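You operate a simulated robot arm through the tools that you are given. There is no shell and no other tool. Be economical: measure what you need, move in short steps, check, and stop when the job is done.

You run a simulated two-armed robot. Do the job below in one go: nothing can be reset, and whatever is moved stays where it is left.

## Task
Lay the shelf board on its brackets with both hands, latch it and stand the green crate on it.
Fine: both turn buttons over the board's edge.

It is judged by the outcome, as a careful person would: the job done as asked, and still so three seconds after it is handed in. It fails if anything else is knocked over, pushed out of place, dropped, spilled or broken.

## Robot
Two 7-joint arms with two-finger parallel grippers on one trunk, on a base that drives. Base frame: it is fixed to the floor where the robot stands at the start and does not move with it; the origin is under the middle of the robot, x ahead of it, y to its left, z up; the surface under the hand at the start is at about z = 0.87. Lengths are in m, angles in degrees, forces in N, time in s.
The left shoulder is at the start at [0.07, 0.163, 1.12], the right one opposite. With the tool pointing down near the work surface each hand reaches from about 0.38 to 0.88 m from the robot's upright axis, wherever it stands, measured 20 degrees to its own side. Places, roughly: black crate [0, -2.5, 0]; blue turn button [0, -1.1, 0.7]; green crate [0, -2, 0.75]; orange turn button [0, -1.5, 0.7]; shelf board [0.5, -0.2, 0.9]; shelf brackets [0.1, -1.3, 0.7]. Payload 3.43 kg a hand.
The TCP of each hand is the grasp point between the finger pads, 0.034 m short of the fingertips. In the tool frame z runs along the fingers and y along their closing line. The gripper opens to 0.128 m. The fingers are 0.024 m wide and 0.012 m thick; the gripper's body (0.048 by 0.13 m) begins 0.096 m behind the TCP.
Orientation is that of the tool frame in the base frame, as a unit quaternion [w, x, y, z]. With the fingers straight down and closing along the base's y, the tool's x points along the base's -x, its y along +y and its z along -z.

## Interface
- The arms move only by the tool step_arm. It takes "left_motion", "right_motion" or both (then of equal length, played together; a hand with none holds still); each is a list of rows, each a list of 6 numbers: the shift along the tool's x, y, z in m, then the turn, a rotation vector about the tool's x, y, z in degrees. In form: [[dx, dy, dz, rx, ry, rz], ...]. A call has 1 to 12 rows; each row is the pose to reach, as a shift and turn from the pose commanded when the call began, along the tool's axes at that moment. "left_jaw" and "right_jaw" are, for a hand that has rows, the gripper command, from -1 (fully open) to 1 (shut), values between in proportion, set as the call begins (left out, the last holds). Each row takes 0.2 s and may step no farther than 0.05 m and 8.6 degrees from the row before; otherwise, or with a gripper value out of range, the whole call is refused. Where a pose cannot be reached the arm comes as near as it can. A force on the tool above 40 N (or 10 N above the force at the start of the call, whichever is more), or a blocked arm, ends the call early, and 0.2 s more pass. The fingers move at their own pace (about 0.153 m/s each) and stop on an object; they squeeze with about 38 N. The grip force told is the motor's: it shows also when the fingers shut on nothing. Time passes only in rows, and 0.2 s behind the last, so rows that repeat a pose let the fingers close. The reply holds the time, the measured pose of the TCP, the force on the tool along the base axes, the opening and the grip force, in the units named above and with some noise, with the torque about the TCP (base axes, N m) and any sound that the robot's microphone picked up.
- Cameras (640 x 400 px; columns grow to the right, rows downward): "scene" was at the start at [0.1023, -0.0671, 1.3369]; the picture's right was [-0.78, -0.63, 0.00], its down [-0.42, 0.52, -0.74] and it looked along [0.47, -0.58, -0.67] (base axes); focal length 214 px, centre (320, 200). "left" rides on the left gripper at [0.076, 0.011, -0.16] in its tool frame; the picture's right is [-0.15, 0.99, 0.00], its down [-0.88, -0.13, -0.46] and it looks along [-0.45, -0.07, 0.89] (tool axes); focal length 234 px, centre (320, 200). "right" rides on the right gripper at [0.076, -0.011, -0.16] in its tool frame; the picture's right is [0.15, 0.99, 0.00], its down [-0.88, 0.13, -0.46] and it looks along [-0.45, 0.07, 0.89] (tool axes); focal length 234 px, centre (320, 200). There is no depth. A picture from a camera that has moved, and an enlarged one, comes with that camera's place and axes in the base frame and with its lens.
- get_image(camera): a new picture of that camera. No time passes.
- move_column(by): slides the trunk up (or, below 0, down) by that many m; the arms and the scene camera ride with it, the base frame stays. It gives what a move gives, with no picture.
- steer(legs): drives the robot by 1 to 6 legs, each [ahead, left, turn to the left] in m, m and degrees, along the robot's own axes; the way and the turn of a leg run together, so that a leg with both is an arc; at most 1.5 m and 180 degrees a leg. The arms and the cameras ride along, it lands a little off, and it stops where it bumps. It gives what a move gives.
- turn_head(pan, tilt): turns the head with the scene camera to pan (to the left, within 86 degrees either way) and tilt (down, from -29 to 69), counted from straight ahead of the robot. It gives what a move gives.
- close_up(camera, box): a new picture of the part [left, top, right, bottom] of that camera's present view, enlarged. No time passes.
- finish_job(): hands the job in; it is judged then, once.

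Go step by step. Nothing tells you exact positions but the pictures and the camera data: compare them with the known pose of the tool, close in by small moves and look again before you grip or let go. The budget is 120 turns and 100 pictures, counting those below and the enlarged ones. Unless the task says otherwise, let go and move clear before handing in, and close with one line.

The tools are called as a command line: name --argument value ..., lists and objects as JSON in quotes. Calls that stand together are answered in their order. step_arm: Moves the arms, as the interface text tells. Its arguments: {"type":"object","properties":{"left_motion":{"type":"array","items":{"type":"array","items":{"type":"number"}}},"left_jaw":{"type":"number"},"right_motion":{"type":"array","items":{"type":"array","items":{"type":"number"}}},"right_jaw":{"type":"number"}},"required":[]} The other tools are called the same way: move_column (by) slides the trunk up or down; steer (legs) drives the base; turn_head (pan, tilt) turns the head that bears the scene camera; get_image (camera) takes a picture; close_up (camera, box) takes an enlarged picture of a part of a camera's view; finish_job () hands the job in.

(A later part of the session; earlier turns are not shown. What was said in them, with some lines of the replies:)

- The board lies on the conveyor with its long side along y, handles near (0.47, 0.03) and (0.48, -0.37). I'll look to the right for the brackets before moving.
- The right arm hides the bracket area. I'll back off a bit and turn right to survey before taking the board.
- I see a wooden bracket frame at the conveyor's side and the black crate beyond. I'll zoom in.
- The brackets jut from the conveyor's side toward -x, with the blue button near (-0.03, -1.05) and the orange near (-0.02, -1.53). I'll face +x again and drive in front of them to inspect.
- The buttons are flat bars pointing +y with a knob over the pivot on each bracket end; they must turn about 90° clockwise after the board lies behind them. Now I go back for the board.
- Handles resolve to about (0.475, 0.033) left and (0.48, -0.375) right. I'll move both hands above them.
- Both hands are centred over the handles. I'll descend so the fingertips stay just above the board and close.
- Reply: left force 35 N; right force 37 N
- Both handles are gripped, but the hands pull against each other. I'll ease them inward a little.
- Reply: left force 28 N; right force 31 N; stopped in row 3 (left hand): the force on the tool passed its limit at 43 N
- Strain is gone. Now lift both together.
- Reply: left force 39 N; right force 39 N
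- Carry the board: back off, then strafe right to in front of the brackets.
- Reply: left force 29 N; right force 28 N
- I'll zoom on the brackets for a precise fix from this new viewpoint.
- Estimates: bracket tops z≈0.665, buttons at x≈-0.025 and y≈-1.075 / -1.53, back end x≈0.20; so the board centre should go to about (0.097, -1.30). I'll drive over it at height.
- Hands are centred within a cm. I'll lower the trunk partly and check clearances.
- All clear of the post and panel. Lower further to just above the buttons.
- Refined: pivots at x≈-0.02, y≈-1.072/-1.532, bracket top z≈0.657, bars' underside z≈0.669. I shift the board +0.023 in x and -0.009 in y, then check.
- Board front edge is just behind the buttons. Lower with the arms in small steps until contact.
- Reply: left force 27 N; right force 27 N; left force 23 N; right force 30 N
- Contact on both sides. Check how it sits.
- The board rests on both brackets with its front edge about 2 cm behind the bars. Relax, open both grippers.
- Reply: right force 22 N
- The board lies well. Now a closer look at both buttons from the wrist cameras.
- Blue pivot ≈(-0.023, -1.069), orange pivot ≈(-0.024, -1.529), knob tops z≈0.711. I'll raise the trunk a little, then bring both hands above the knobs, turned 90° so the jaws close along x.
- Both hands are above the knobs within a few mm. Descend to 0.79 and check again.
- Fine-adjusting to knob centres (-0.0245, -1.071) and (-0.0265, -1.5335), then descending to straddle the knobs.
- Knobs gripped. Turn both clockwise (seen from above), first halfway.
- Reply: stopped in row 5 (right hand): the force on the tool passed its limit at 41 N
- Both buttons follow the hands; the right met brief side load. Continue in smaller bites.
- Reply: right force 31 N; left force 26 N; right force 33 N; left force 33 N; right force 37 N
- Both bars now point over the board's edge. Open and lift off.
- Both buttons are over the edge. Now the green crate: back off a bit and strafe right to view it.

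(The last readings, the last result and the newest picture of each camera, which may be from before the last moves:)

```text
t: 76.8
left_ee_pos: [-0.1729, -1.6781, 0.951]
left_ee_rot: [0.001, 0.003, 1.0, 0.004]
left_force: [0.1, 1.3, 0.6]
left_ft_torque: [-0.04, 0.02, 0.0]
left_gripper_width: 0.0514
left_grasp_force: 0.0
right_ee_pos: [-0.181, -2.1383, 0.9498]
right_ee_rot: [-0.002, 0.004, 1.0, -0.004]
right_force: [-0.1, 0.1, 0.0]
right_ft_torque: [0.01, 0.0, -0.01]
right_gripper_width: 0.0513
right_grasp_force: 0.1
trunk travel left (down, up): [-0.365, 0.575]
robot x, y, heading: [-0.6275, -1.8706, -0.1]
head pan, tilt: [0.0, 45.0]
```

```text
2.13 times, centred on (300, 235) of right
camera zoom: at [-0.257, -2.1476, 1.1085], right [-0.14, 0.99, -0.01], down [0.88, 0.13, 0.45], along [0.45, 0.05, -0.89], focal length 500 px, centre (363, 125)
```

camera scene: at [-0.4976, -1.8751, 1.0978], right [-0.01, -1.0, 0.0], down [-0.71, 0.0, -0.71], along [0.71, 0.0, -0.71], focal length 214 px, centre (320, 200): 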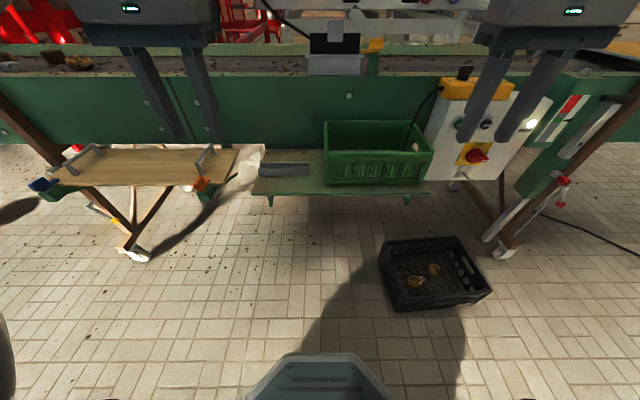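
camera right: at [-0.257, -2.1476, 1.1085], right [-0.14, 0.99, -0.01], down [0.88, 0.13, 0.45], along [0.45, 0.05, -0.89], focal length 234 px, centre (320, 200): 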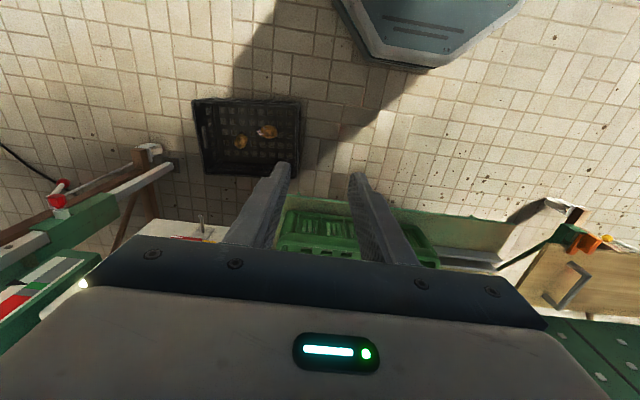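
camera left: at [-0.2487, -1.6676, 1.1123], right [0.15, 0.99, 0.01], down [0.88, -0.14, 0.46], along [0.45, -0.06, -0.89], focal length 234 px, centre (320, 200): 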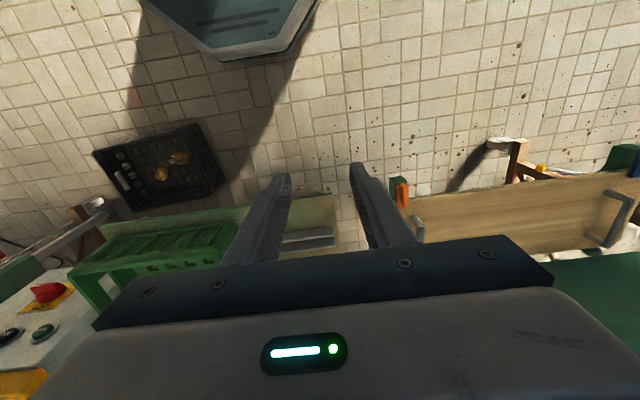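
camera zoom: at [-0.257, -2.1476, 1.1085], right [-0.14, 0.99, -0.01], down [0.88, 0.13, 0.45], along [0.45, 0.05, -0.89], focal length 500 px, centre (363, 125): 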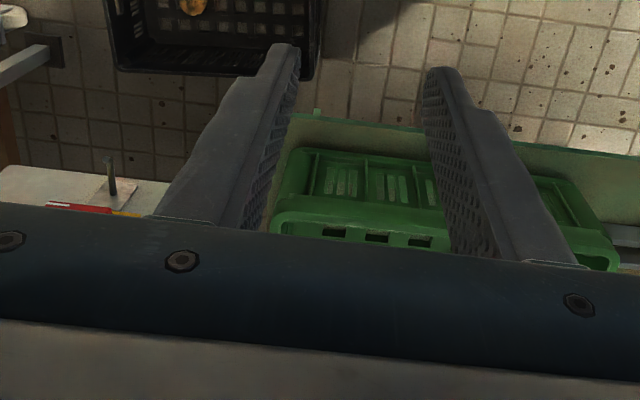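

A control box crowds the crate's right end, so I'll grip the left end wall with the left hand and the front wall with the right hand (jaws along x). Pre-position the hands here, then drive in.

step_arm --left_motion '[[-0.0095, -0.0143, 0, 0, 0, 0], [-0.019, -0.0286, 0, 0, 0, 0], [-0.0285, -0.043, 0, 0, 0, 0], [-0.038, -0.057, 0, 0, 0, 0], [-0.0475, -0.0714, 0, 0, 0, 0], [-0.057, -0.0857, 0, 0, 0, 0], [-0.0665, -0.1, 0, 0, 0, 0], [-0.076, -0.114, 0, 0, 0, 0], [-0.0855, -0.1286, 0, 0, 0, 0], [-0.095, -0.143, 0, 0, 0, 0], [-0.105, -0.157, 0, 0, 0, 0], [-0.105, -0.157, 0, 0, 0, 0]]' --right_motion '[[-0.002, 0.0106, 0, 0, 0, -8.2], [-0.004, 0.0213, 0, 0, 0, -16.4], [-0.006, 0.032, 0, 0, 0, -24.5], [-0.0085, 0.0425, 0, 0, 0, -32.7], [-0.0107, 0.053, 0, 0, 0, -40.9], [-0.013, 0.064, 0, 0, 0, -49.1], [-0.015, 0.0745, 0, 0, 0, -57.3], [-0.017, 0.085, 0, 0, 0, -65.5], [-0.019, 0.0957, 0, 0, 0, -73.6], [-0.021, 0.106, 0, 0, 0, -81.8], [-0.0235, 0.117, 0, 0, 0, -90], [-0.0235, 0.117, 0, 0, 0, -90]]' --left_jaw 0 --right_jaw 0

steer --legs '[[0.165, -0.058, 0.1]]'

get_image --camera "scene"

get_image --camera "left"

get_image --camera "right"

```text
t: 79.4
left_ee_pos: [-0.0699, -1.8366, 0.9507]
left_ee_rot: [0.001, 0.003, 1.0, 0.004]
left_force: [0.6, 0.9, 0.0]
left_ft_torque: [0.01, 0.01, -0.04]
left_gripper_width: 0.0639
left_grasp_force: 0.0
right_ee_pos: [-0.1571, -2.0204, 0.9494]
right_ee_rot: [-0.004, -0.705, 0.709, -0.002]
right_force: [-0.8, -0.6, 0.2]
right_ft_torque: [0.02, -0.02, 0.02]
right_gripper_width: 0.0641
right_grasp_force: 0.1
trunk travel left (down, up): [-0.365, 0.575]
robot x, y, heading: [-0.6331, -1.8749, -0.3]
head pan, tilt: [0.0, 45.0]
```

```text
t: 80.9
left_ee_pos: [0.0931, -1.8929, 0.9504]
left_ee_rot: [0.001, 0.001, 1.0, 0.004]
left_force: [0.4, -0.5, -0.7]
left_ft_torque: [0.06, 0.02, -0.02]
left_gripper_width: 0.0639
left_grasp_force: 0.0
right_ee_pos: [0.005, -2.0789, 0.9469]
right_ee_rot: [-0.005, -0.706, 0.709, -0.002]
right_force: [-1.1, 0.1, 0.3]
right_ft_torque: [0.0, 0.0, 0.04]
right_gripper_width: 0.0641
right_grasp_force: 0.0
trunk travel left (down, up): [-0.365, 0.575]
robot x, y, heading: [-0.471, -1.9298, -0.5]
head pan, tilt: [0.0, 45.0]
```

```text
31 pictures are left
camera scene: at [-0.335, -1.9338, 1.0977], right [0.0, -1.0, 0.0], down [-0.71, 0.0, -0.71], along [0.71, 0.0, -0.71], focal length 214 px, centre (320, 200)
```

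scene: 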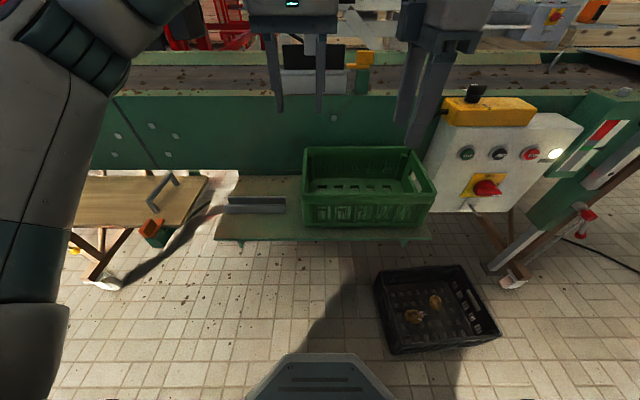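

```text
30 pictures are left
camera left: at [0.0182, -1.8836, 1.1111], right [0.15, 0.99, 0.01], down [0.88, -0.14, 0.46], along [0.45, -0.06, -0.89], focal length 234 px, centre (320, 200)
```

left: 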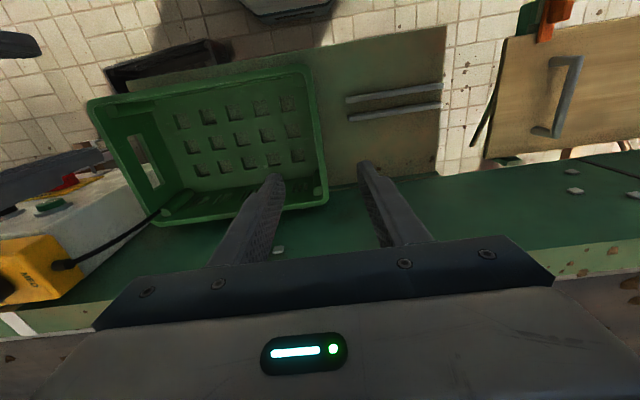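

```text
29 pictures are left
camera right: at [0.0168, -2.1538, 1.1071], right [-0.99, -0.14, 0.01], down [-0.12, 0.89, 0.45], along [-0.07, 0.44, -0.89], focal length 234 px, centre (320, 200)
```

right: 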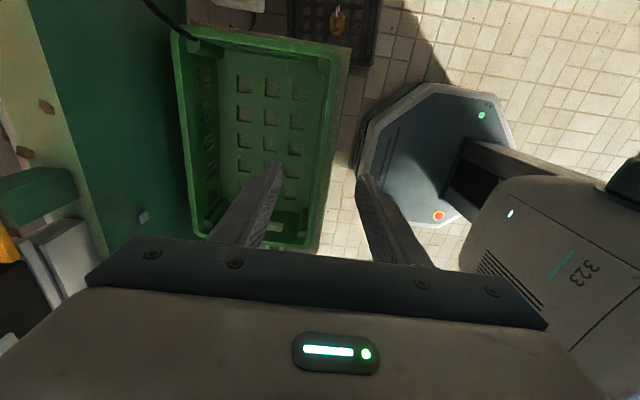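

close_up --camera "right" --box '[250, 90, 390, 260]'

close_up --camera "left" --box '[240, 50, 400, 220]'

```text
2.35 times, centred on (320, 175) of right
camera zoom: at [0.0168, -2.1538, 1.1071], right [-0.99, -0.14, 0.01], down [-0.12, 0.89, 0.45], along [-0.07, 0.44, -0.89], focal length 551 px, centre (320, 259)
```

zoom: 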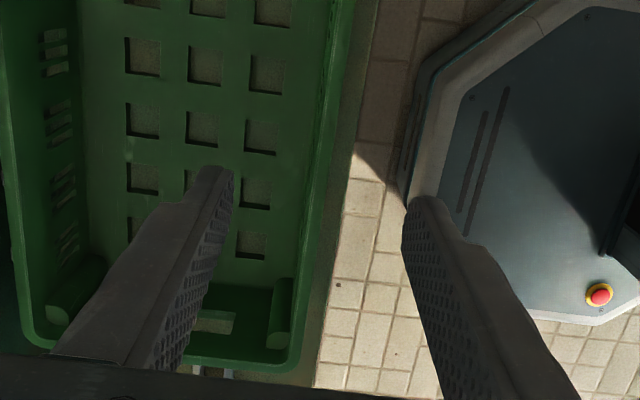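

```text
2.35 times, centred on (320, 135) of left
camera zoom: at [0.0182, -1.8836, 1.1111], right [0.15, 0.99, 0.01], down [0.88, -0.14, 0.46], along [0.45, -0.06, -0.89], focal length 551 px, centre (320, 353)
```

zoom: 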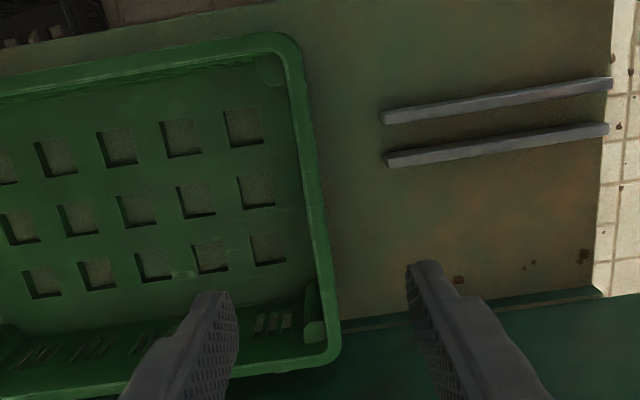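

Rim at z≈0.785; left wall mid y≈-1.8955, front wall x≈0.000. Descend with both hands straddling the walls.

step_arm --left_motion '[[0, -0.0025, 0.04, 0, 0, 0], [0, -0.0025, 0.08, 0, 0, 0], [0, -0.0025, 0.12, 0, 0, 0], [0, -0.0025, 0.15, 0, 0, 0], [0, -0.0025, 0.175, 0, 0, 0], [0, -0.0025, 0.175, 0, 0, 0]]' --right_motion '[[0, 0.0055, 0.04, 0, 0, 0], [0, 0.0055, 0.08, 0, 0, 0], [0, 0.0055, 0.12, 0, 0, 0], [0, 0.0055, 0.15, 0, 0, 0], [0, 0.0055, 0.172, 0, 0, 0], [0, 0.0055, 0.172, 0, 0, 0]]'

get_image --camera "scene"

get_image --camera "left"

get_image --camera "right"

```text
t: 82.3
left_ee_pos: [0.0939, -1.8953, 0.7757]
left_ee_rot: [0.001, 0.001, 1.0, 0.005]
left_force: [-0.1, 0.4, 0.1]
left_ft_torque: [0.0, -0.03, -0.02]
left_gripper_width: 0.0639
left_grasp_force: 0.0
right_ee_pos: [-0.0025, -2.0793, 0.776]
right_ee_rot: [-0.005, -0.705, 0.709, -0.002]
right_force: [-0.1, -0.5, -0.6]
right_ft_torque: [0.04, 0.01, 0.01]
right_gripper_width: 0.064
right_grasp_force: 0.0
trunk travel left (down, up): [-0.365, 0.575]
robot x, y, heading: [-0.4653, -1.9298, -0.4]
head pan, tilt: [0.0, 45.0]
```

```text
26 pictures are left
camera scene: at [-0.3363, -1.9334, 1.0979], right [0.0, -1.0, 0.0], down [-0.71, 0.0, -0.71], along [0.71, 0.0, -0.71], focal length 214 px, centre (320, 200)
```

scene: 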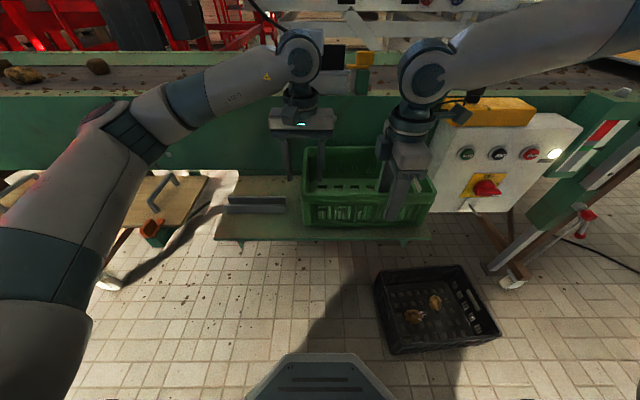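

```text
25 pictures are left
camera left: at [0.0179, -1.8848, 0.9367], right [0.15, 0.99, 0.01], down [0.88, -0.14, 0.46], along [0.45, -0.06, -0.89], focal length 234 px, centre (320, 200)
```

left: 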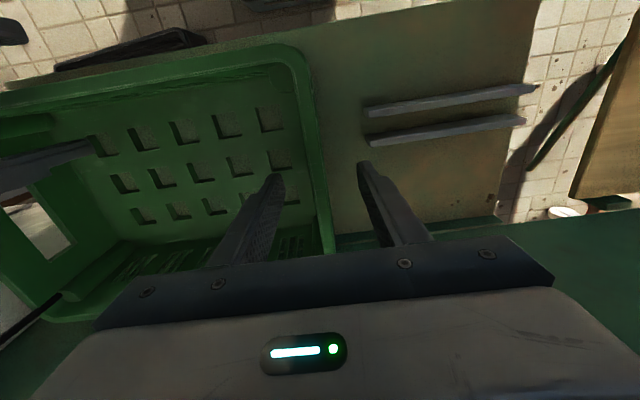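

```text
24 pictures are left
camera right: at [0.0091, -2.1557, 0.9355], right [-0.99, -0.14, 0.0], down [-0.12, 0.89, 0.45], along [-0.07, 0.44, -0.89], focal length 234 px, centre (320, 200)
```

right: 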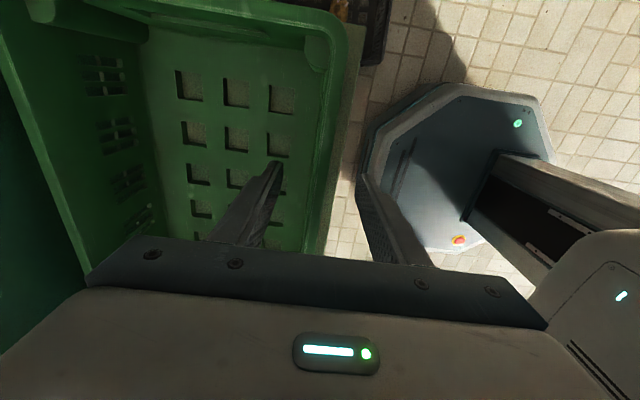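

Both walls are centred between the fingers. Close.

step_arm --left_motion '[[0, 0, 0, 0, 0, 0], [0, 0, 0, 0, 0, 0], [0, 0, 0, 0, 0, 0]]' --right_motion '[[0, 0, 0, 0, 0, 0], [0, 0, 0, 0, 0, 0], [0, 0, 0, 0, 0, 0]]' --left_jaw 1 --right_jaw 1

step_arm --left_motion '[[0, 0, -0.01, 0, 0, 0], [0, 0, -0.02, 0, 0, 0], [0, 0, -0.03, 0, 0, 0], [0, 0, -0.03, 0, 0, 0]]' --right_motion '[[0, 0, -0.01, 0, 0, 0], [0, 0, -0.02, 0, 0, 0], [0, 0, -0.03, 0, 0, 0], [0, 0, -0.03, 0, 0, 0]]'

get_image --camera "scene"

```text
t: 83.1
left_ee_pos: [0.0922, -1.8943, 0.7755]
left_ee_rot: [0.001, 0.002, 1.0, 0.005]
left_force: [-3.3, -4.0, -0.2]
left_ft_torque: [-0.85, 1.22, -0.37]
left_gripper_width: 0.0097
left_grasp_force: 38.1
right_ee_pos: [-0.0007, -2.0803, 0.7762]
right_ee_rot: [-0.003, -0.705, 0.709, -0.003]
right_force: [2.8, 2.1, -0.1]
right_ft_torque: [0.55, -1.53, -0.01]
right_gripper_width: 0.018
right_grasp_force: 38.0
trunk travel left (down, up): [-0.365, 0.575]
robot x, y, heading: [-0.4684, -1.9311, -0.3]
head pan, tilt: [0.0, 45.0]
```

```text
t: 84.1
left_ee_pos: [0.0932, -1.8942, 0.8057]
left_ee_rot: [0.0, 0.001, 1.0, 0.006]
left_force: [-2.7, -4.9, -13.4]
left_ft_torque: [0.89, 0.79, -0.12]
left_gripper_width: 0.0098
left_grasp_force: 38.5
right_ee_pos: [-0.0001, -2.0795, 0.8064]
right_ee_rot: [-0.004, -0.705, 0.709, -0.002]
right_force: [2.7, 6.1, 7.9]
right_ft_torque: [1.3, -1.51, 0.2]
right_gripper_width: 0.0165
right_grasp_force: 37.7
trunk travel left (down, up): [-0.365, 0.575]
robot x, y, heading: [-0.4645, -1.9308, -0.2]
head pan, tilt: [0.0, 45.0]
```

```text
23 pictures are left
camera scene: at [-0.3353, -1.9335, 1.0977], right [0.0, -1.0, 0.0], down [-0.71, 0.0, -0.71], along [0.71, 0.0, -0.71], focal length 214 px, centre (320, 200)
```

scene: 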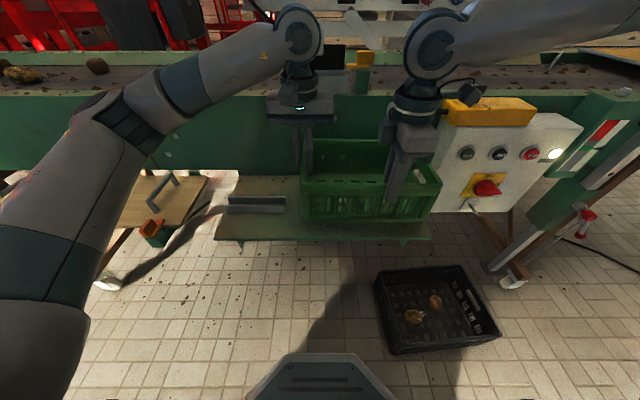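

The crate is lifted and light. Raise with the trunk, then drive back and across to the board.

move_column --by 0.12

steer --legs '[[-0.12, 0, 0], [0, 0.735, 0.3]]'

get_image --camera "scene"

```text
t: 85.6
left_ee_pos: [0.0934, -1.8938, 0.926]
left_ee_rot: [0.0, 0.001, 1.0, 0.004]
left_force: [-2.2, -5.6, -13.1]
left_ft_torque: [1.09, 0.79, -0.1]
left_gripper_width: 0.0099
left_grasp_force: 38.2
right_ee_pos: [-0.0009, -2.0792, 0.9252]
right_ee_rot: [-0.003, -0.706, 0.708, -0.002]
right_force: [3.4, 5.5, 6.8]
right_ft_torque: [1.01, -1.45, 0.14]
right_gripper_width: 0.0166
right_grasp_force: 38.4
trunk travel left (down, up): [-0.485, 0.455]
robot x, y, heading: [-0.4673, -1.9303, -0.2]
head pan, tilt: [0.0, 45.0]
```

```text
t: 90.4
left_ee_pos: [-0.0255, -1.1678, 0.9268]
left_ee_rot: [0.001, -0.003, 1.0, 0.004]
left_force: [-3.0, -4.6, -8.8]
left_ft_torque: [1.07, 1.11, -0.08]
left_gripper_width: 0.0102
left_grasp_force: 38.0
right_ee_pos: [-0.1185, -1.355, 0.9273]
right_ee_rot: [0.004, 0.708, -0.706, 0.002]
right_force: [2.6, 6.4, 3.7]
right_ft_torque: [0.33, -1.44, 0.05]
right_gripper_width: 0.0164
right_grasp_force: 38.0
trunk travel left (down, up): [-0.485, 0.455]
robot x, y, heading: [-0.5897, -1.2116, 0.3]
head pan, tilt: [0.0, 45.0]
```

```text
22 pictures are left
camera scene: at [-0.4544, -1.2112, 1.2178], right [0.01, -1.0, 0.0], down [-0.71, 0.0, -0.71], along [0.71, 0.0, -0.71], focal length 214 px, centre (320, 200)
```

scene: 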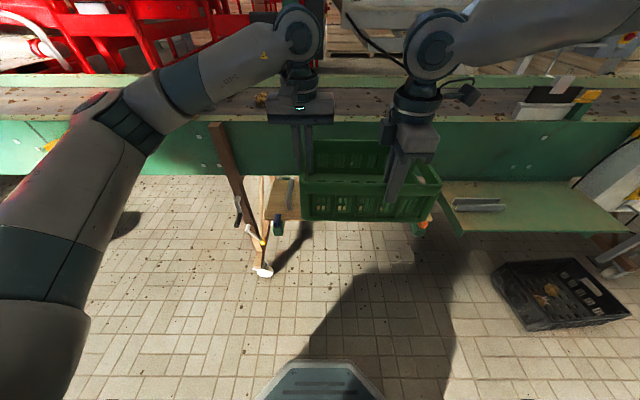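

steer --legs '[[0.124, 0.01, -0.2]]'

move_column --by -0.07

get_image --camera "scene"

get_image --camera "left"

get_image --camera "right"

```text
t: 91.6
left_ee_pos: [0.1004, -1.1615, 0.926]
left_ee_rot: [0.0, -0.001, 1.0, 0.004]
left_force: [0.4, 1.6, -13.1]
left_ft_torque: [1.2, 0.62, -0.08]
left_gripper_width: 0.0096
left_grasp_force: 38.2
right_ee_pos: [0.0063, -1.3476, 0.9267]
right_ee_rot: [-0.004, -0.706, 0.708, -0.002]
right_force: [0.3, -0.6, 10.2]
right_ft_torque: [1.19, -1.47, 0.15]
right_gripper_width: 0.0157
right_grasp_force: 38.1
trunk travel left (down, up): [-0.485, 0.455]
robot x, y, heading: [-0.4619, -1.1967, 0.2]
head pan, tilt: [0.0, 45.0]
```

```text
t: 92.7
left_ee_pos: [0.0996, -1.1607, 0.8561]
left_ee_rot: [0.001, 0.0, 1.0, 0.005]
left_force: [0.4, -0.6, -6.2]
left_ft_torque: [1.13, 0.94, -0.02]
left_gripper_width: 0.0096
left_grasp_force: 37.6
right_ee_pos: [0.0068, -1.3473, 0.8567]
right_ee_rot: [-0.003, -0.706, 0.708, -0.002]
right_force: [-0.2, 0.5, 1.5]
right_ft_torque: [-0.16, -1.09, 0.12]
right_gripper_width: 0.0156
right_grasp_force: 37.6
trunk travel left (down, up): [-0.415, 0.525]
robot x, y, heading: [-0.4605, -1.2009, 0.1]
head pan, tilt: [0.0, 45.0]
```

```text
21 pictures are left
camera scene: at [-0.3296, -1.202, 1.1479], right [0.0, -1.0, 0.0], down [-0.71, 0.0, -0.71], along [0.71, 0.0, -0.71], focal length 214 px, centre (320, 200)
```

scene: 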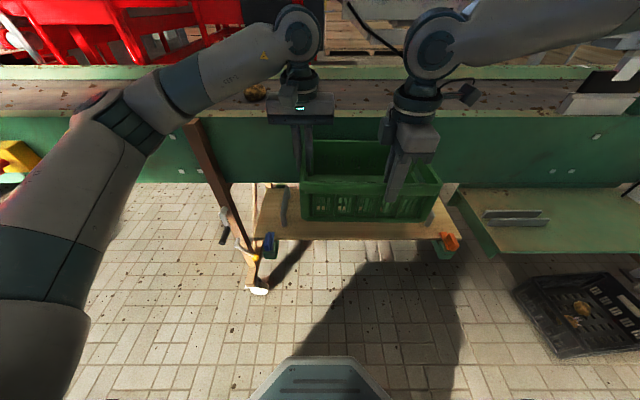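

```text
20 pictures are left
camera left: at [0.0245, -1.1519, 1.017], right [0.15, 0.99, 0.01], down [0.88, -0.13, 0.46], along [0.45, -0.06, -0.89], focal length 234 px, centre (320, 200)
```

left: 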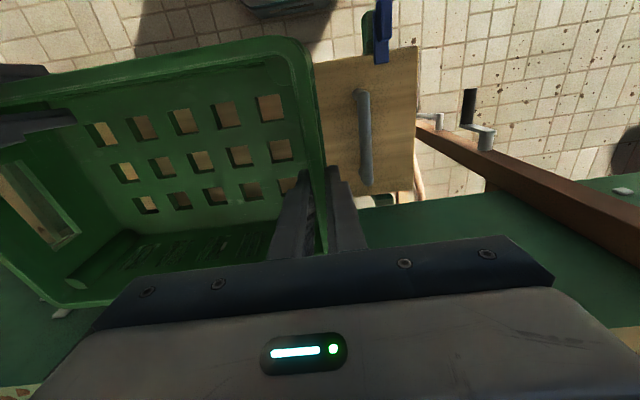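

```text
19 pictures are left
camera right: at [0.0171, -1.4229, 1.016], right [-0.99, -0.14, 0.0], down [-0.13, 0.88, 0.45], along [-0.07, 0.44, -0.89], focal length 234 px, centre (320, 200)
```

right: 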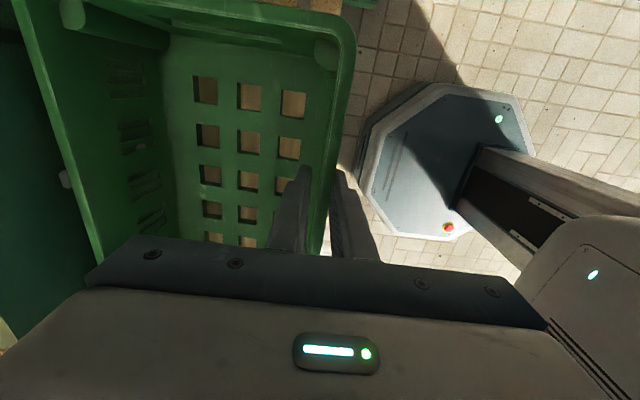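

Aligned: crate sits between the handles (y −1.16 to −1.45). Lower with the trunk, then arms until contact.

move_column --by -0.055

step_arm --left_motion '[[0, 0, 0.004, 0, 0, 0], [0, 0, 0.008, 0, 0, 0], [0, 0, 0.012, 0, 0, 0], [0, 0, 0.012, 0, 0, 0]]' --right_motion '[[0, 0, 0.004, 0, 0, 0], [0, 0, 0.008, 0, 0, 0], [0, 0, 0.012, 0, 0, 0], [0, 0, 0.012, 0, 0, 0]]'

close_up --camera "scene" --box '[230, 120, 480, 280]'

```text
t: 93.7
left_ee_pos: [0.0992, -1.1606, 0.8009]
left_ee_rot: [0.0, -0.001, 1.0, 0.006]
left_force: [0.2, 1.3, -10.3]
left_ft_torque: [1.21, 0.36, -0.04]
left_gripper_width: 0.0098
left_grasp_force: 38.4
right_ee_pos: [0.006, -1.3464, 0.8017]
right_ee_rot: [-0.003, -0.706, 0.709, -0.002]
right_force: [-0.3, -0.6, 7.5]
right_ft_torque: [0.68, -0.94, 0.18]
right_gripper_width: 0.0156
right_grasp_force: 38.2
trunk travel left (down, up): [-0.36, 0.58]
robot x, y, heading: [-0.4618, -1.2012, 0.1]
head pan, tilt: [0.0, 45.0]
```

```text
t: 94.7
left_ee_pos: [0.0981, -1.1601, 0.7921]
left_ee_rot: [0.003, -0.001, 1.0, 0.003]
left_force: [0.8, 7.4, 0.7]
left_ft_torque: [-0.55, -1.13, -0.24]
left_gripper_width: 0.0099
left_grasp_force: 38.3
right_ee_pos: [0.005, -1.3462, 0.7903]
right_ee_rot: [-0.004, -0.706, 0.708, -0.003]
right_force: [-7.1, -3.9, 15.9]
right_ft_torque: [-1.09, -1.39, -0.05]
right_gripper_width: 0.0172
right_grasp_force: 38.4
trunk travel left (down, up): [-0.36, 0.58]
robot x, y, heading: [-0.4573, -1.2015, 0.0]
head pan, tilt: [0.0, 45.0]
```

```text
2.50 times, centred on (355, 200) of scene
camera zoom: at [-0.3318, -1.2011, 1.0932], right [0.0, -1.0, 0.0], down [-0.71, 0.0, -0.71], along [0.71, 0.0, -0.71], focal length 536 px, centre (232, 200)
```

zoom: 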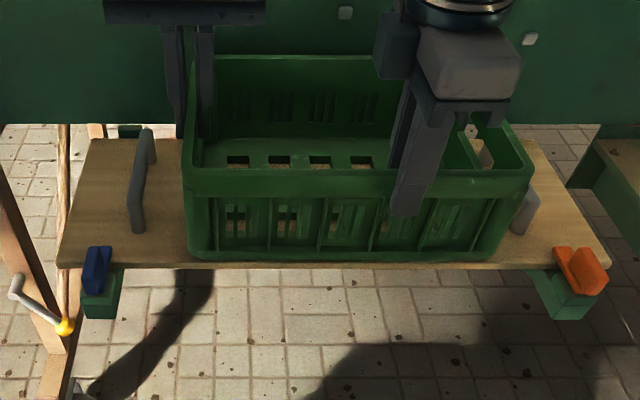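

Contact made; the crate stands on the board between the handles. Open slightly and lift straight out.

step_arm --left_motion '[[0, 0, 0, 0, 0, 0], [0, 0, 0, 0, 0, 0], [0, 0, 0, 0, 0, 0]]' --right_motion '[[0, 0, 0, 0, 0, 0], [0, 0, 0, 0, 0, 0], [0, 0, 0, 0, 0, 0]]' --left_jaw 0.4 --right_jaw 0.3

step_arm --left_motion '[[0, 0, -0.02, 0, 0, 0], [0, 0, -0.05, 0, 0, 0], [0, 0, -0.09, 0, 0, 0], [0, 0, -0.13, 0, 0, 0], [0, 0, -0.17, 0, 0, 0]]' --right_motion '[[0, 0, -0.02, 0, 0, 0], [0, 0, -0.05, 0, 0, 0], [0, 0, -0.09, 0, 0, 0], [0, 0, -0.13, 0, 0, 0], [0, 0, -0.17, 0, 0, 0]]'

get_image --camera "scene"

get_image --camera "left"

```text
t: 95.5
left_ee_pos: [0.098, -1.161, 0.7911]
left_ee_rot: [0.001, -0.001, 1.0, 0.004]
left_force: [0.4, 0.4, -0.1]
left_ft_torque: [-0.03, 0.02, -0.02]
left_gripper_width: 0.0384
left_grasp_force: 0.0
right_ee_pos: [0.0072, -1.3482, 0.789]
right_ee_rot: [-0.004, -0.706, 0.708, -0.002]
right_force: [0.8, -0.1, -0.3]
right_ft_torque: [0.01, 0.01, 0.01]
right_gripper_width: 0.0449
right_grasp_force: 0.0
trunk travel left (down, up): [-0.36, 0.58]
robot x, y, heading: [-0.4597, -1.2016, -0.0]
head pan, tilt: [0.0, 45.0]
```

```text
t: 96.7
left_ee_pos: [0.1017, -1.1624, 0.9594]
left_ee_rot: [0.001, 0.0, 1.0, 0.005]
left_force: [-0.6, -0.6, -0.2]
left_ft_torque: [0.02, -0.04, 0.01]
left_gripper_width: 0.0382
left_grasp_force: 0.0
right_ee_pos: [0.008, -1.3454, 0.9607]
right_ee_rot: [-0.004, -0.707, 0.707, -0.002]
right_force: [-0.7, -0.1, 0.4]
right_ft_torque: [-0.01, 0.01, 0.0]
right_gripper_width: 0.0448
right_grasp_force: 0.1
trunk travel left (down, up): [-0.36, 0.58]
robot x, y, heading: [-0.4624, -1.1979, -0.1]
head pan, tilt: [0.0, 45.0]
```

```text
17 pictures are left
camera scene: at [-0.3304, -1.2022, 1.0928], right [0.0, -1.0, 0.0], down [-0.71, 0.0, -0.71], along [0.71, 0.0, -0.71], focal length 214 px, centre (320, 200)
```

scene: 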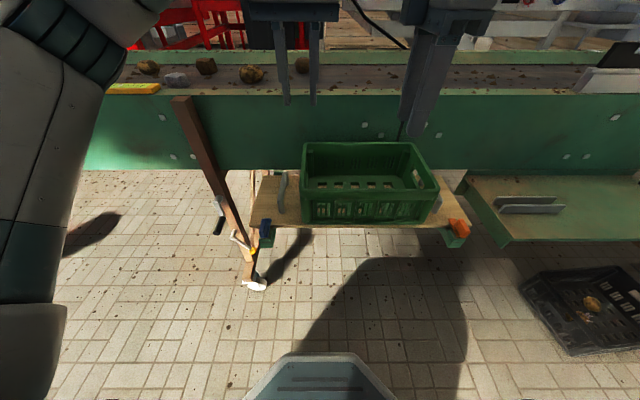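

```text
16 pictures are left
camera left: at [0.026, -1.153, 1.1205], right [0.15, 0.99, 0.01], down [0.88, -0.13, 0.46], along [0.45, -0.06, -0.89], focal length 234 px, centre (320, 200)
```

left: 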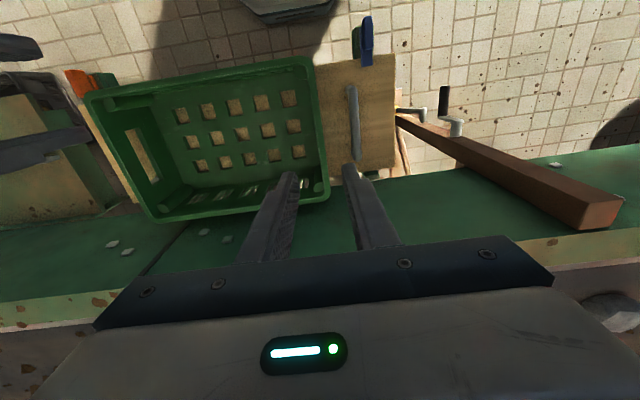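

close_up --camera "scene" --box '[380, 130, 500, 250]'

close_up --camera "scene" --box '[240, 130, 360, 250]'

```text
3.33 times, centred on (440, 190) of scene
camera zoom: at [-0.3304, -1.2022, 1.0928], right [0.0, -1.0, 0.0], down [-0.71, 0.0, -0.71], along [0.71, 0.0, -0.71], focal length 715 px, centre (-80, 233)
```

zoom: 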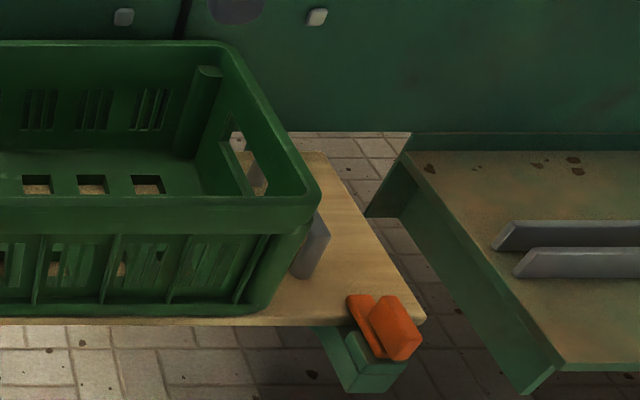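

```text
3.33 times, centred on (300, 190) of scene
camera zoom: at [-0.3304, -1.2022, 1.0928], right [0.0, -1.0, 0.0], down [-0.71, 0.0, -0.71], along [0.71, 0.0, -0.71], focal length 715 px, centre (387, 233)
```

zoom: 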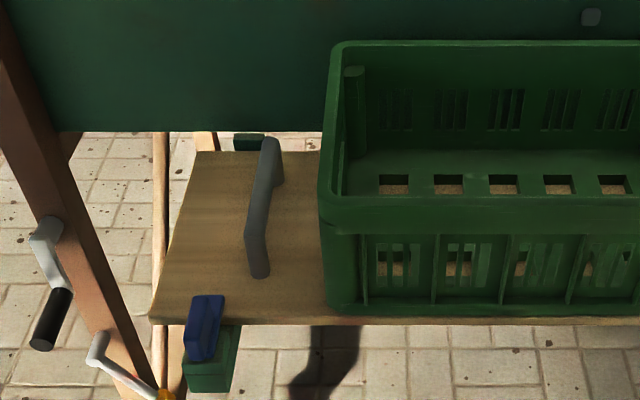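

The crate stands flat between the handles, and both buttons cover the board's edge. I'll back clear and take one last look.

steer --legs '[[-0.3, 0, 0]]'

get_image --camera "scene"

```text
t: 98.7
left_ee_pos: [-0.1978, -1.1623, 0.9595]
left_ee_rot: [0.0, -0.001, 1.0, 0.004]
left_force: [-0.4, 0.2, -0.3]
left_ft_torque: [0.0, -0.03, 0.0]
left_gripper_width: 0.0384
left_grasp_force: 0.1
right_ee_pos: [-0.2912, -1.3443, 0.9604]
right_ee_rot: [-0.005, -0.706, 0.708, -0.003]
right_force: [0.0, -0.1, 0.6]
right_ft_torque: [-0.02, 0.0, 0.03]
right_gripper_width: 0.0444
right_grasp_force: 0.1
trunk travel left (down, up): [-0.36, 0.58]
robot x, y, heading: [-0.7628, -1.1962, -0.2]
head pan, tilt: [0.0, 45.0]
```

```text
13 pictures are left
camera scene: at [-0.6297, -1.2019, 1.093], right [0.0, -1.0, 0.0], down [-0.71, 0.0, -0.71], along [0.71, 0.0, -0.71], focal length 214 px, centre (320, 200)
```

scene: 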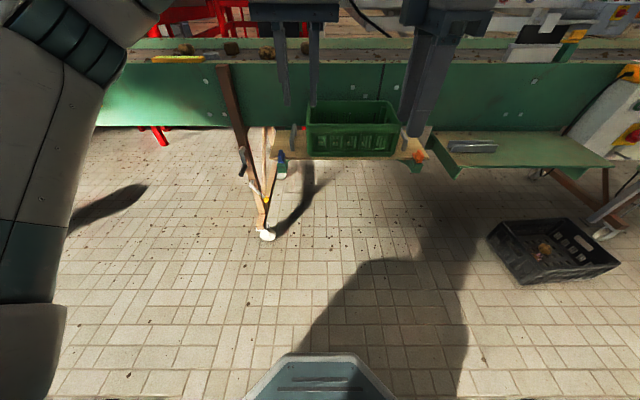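

Everything stands as asked and the robot is clear, so I'm handing in.

finish_job

```text
The job is handed in.
```

The shelf board is on its brackets, both turn buttons are over its front edge, and the green crate stands on it between the handles. The job is handed in.
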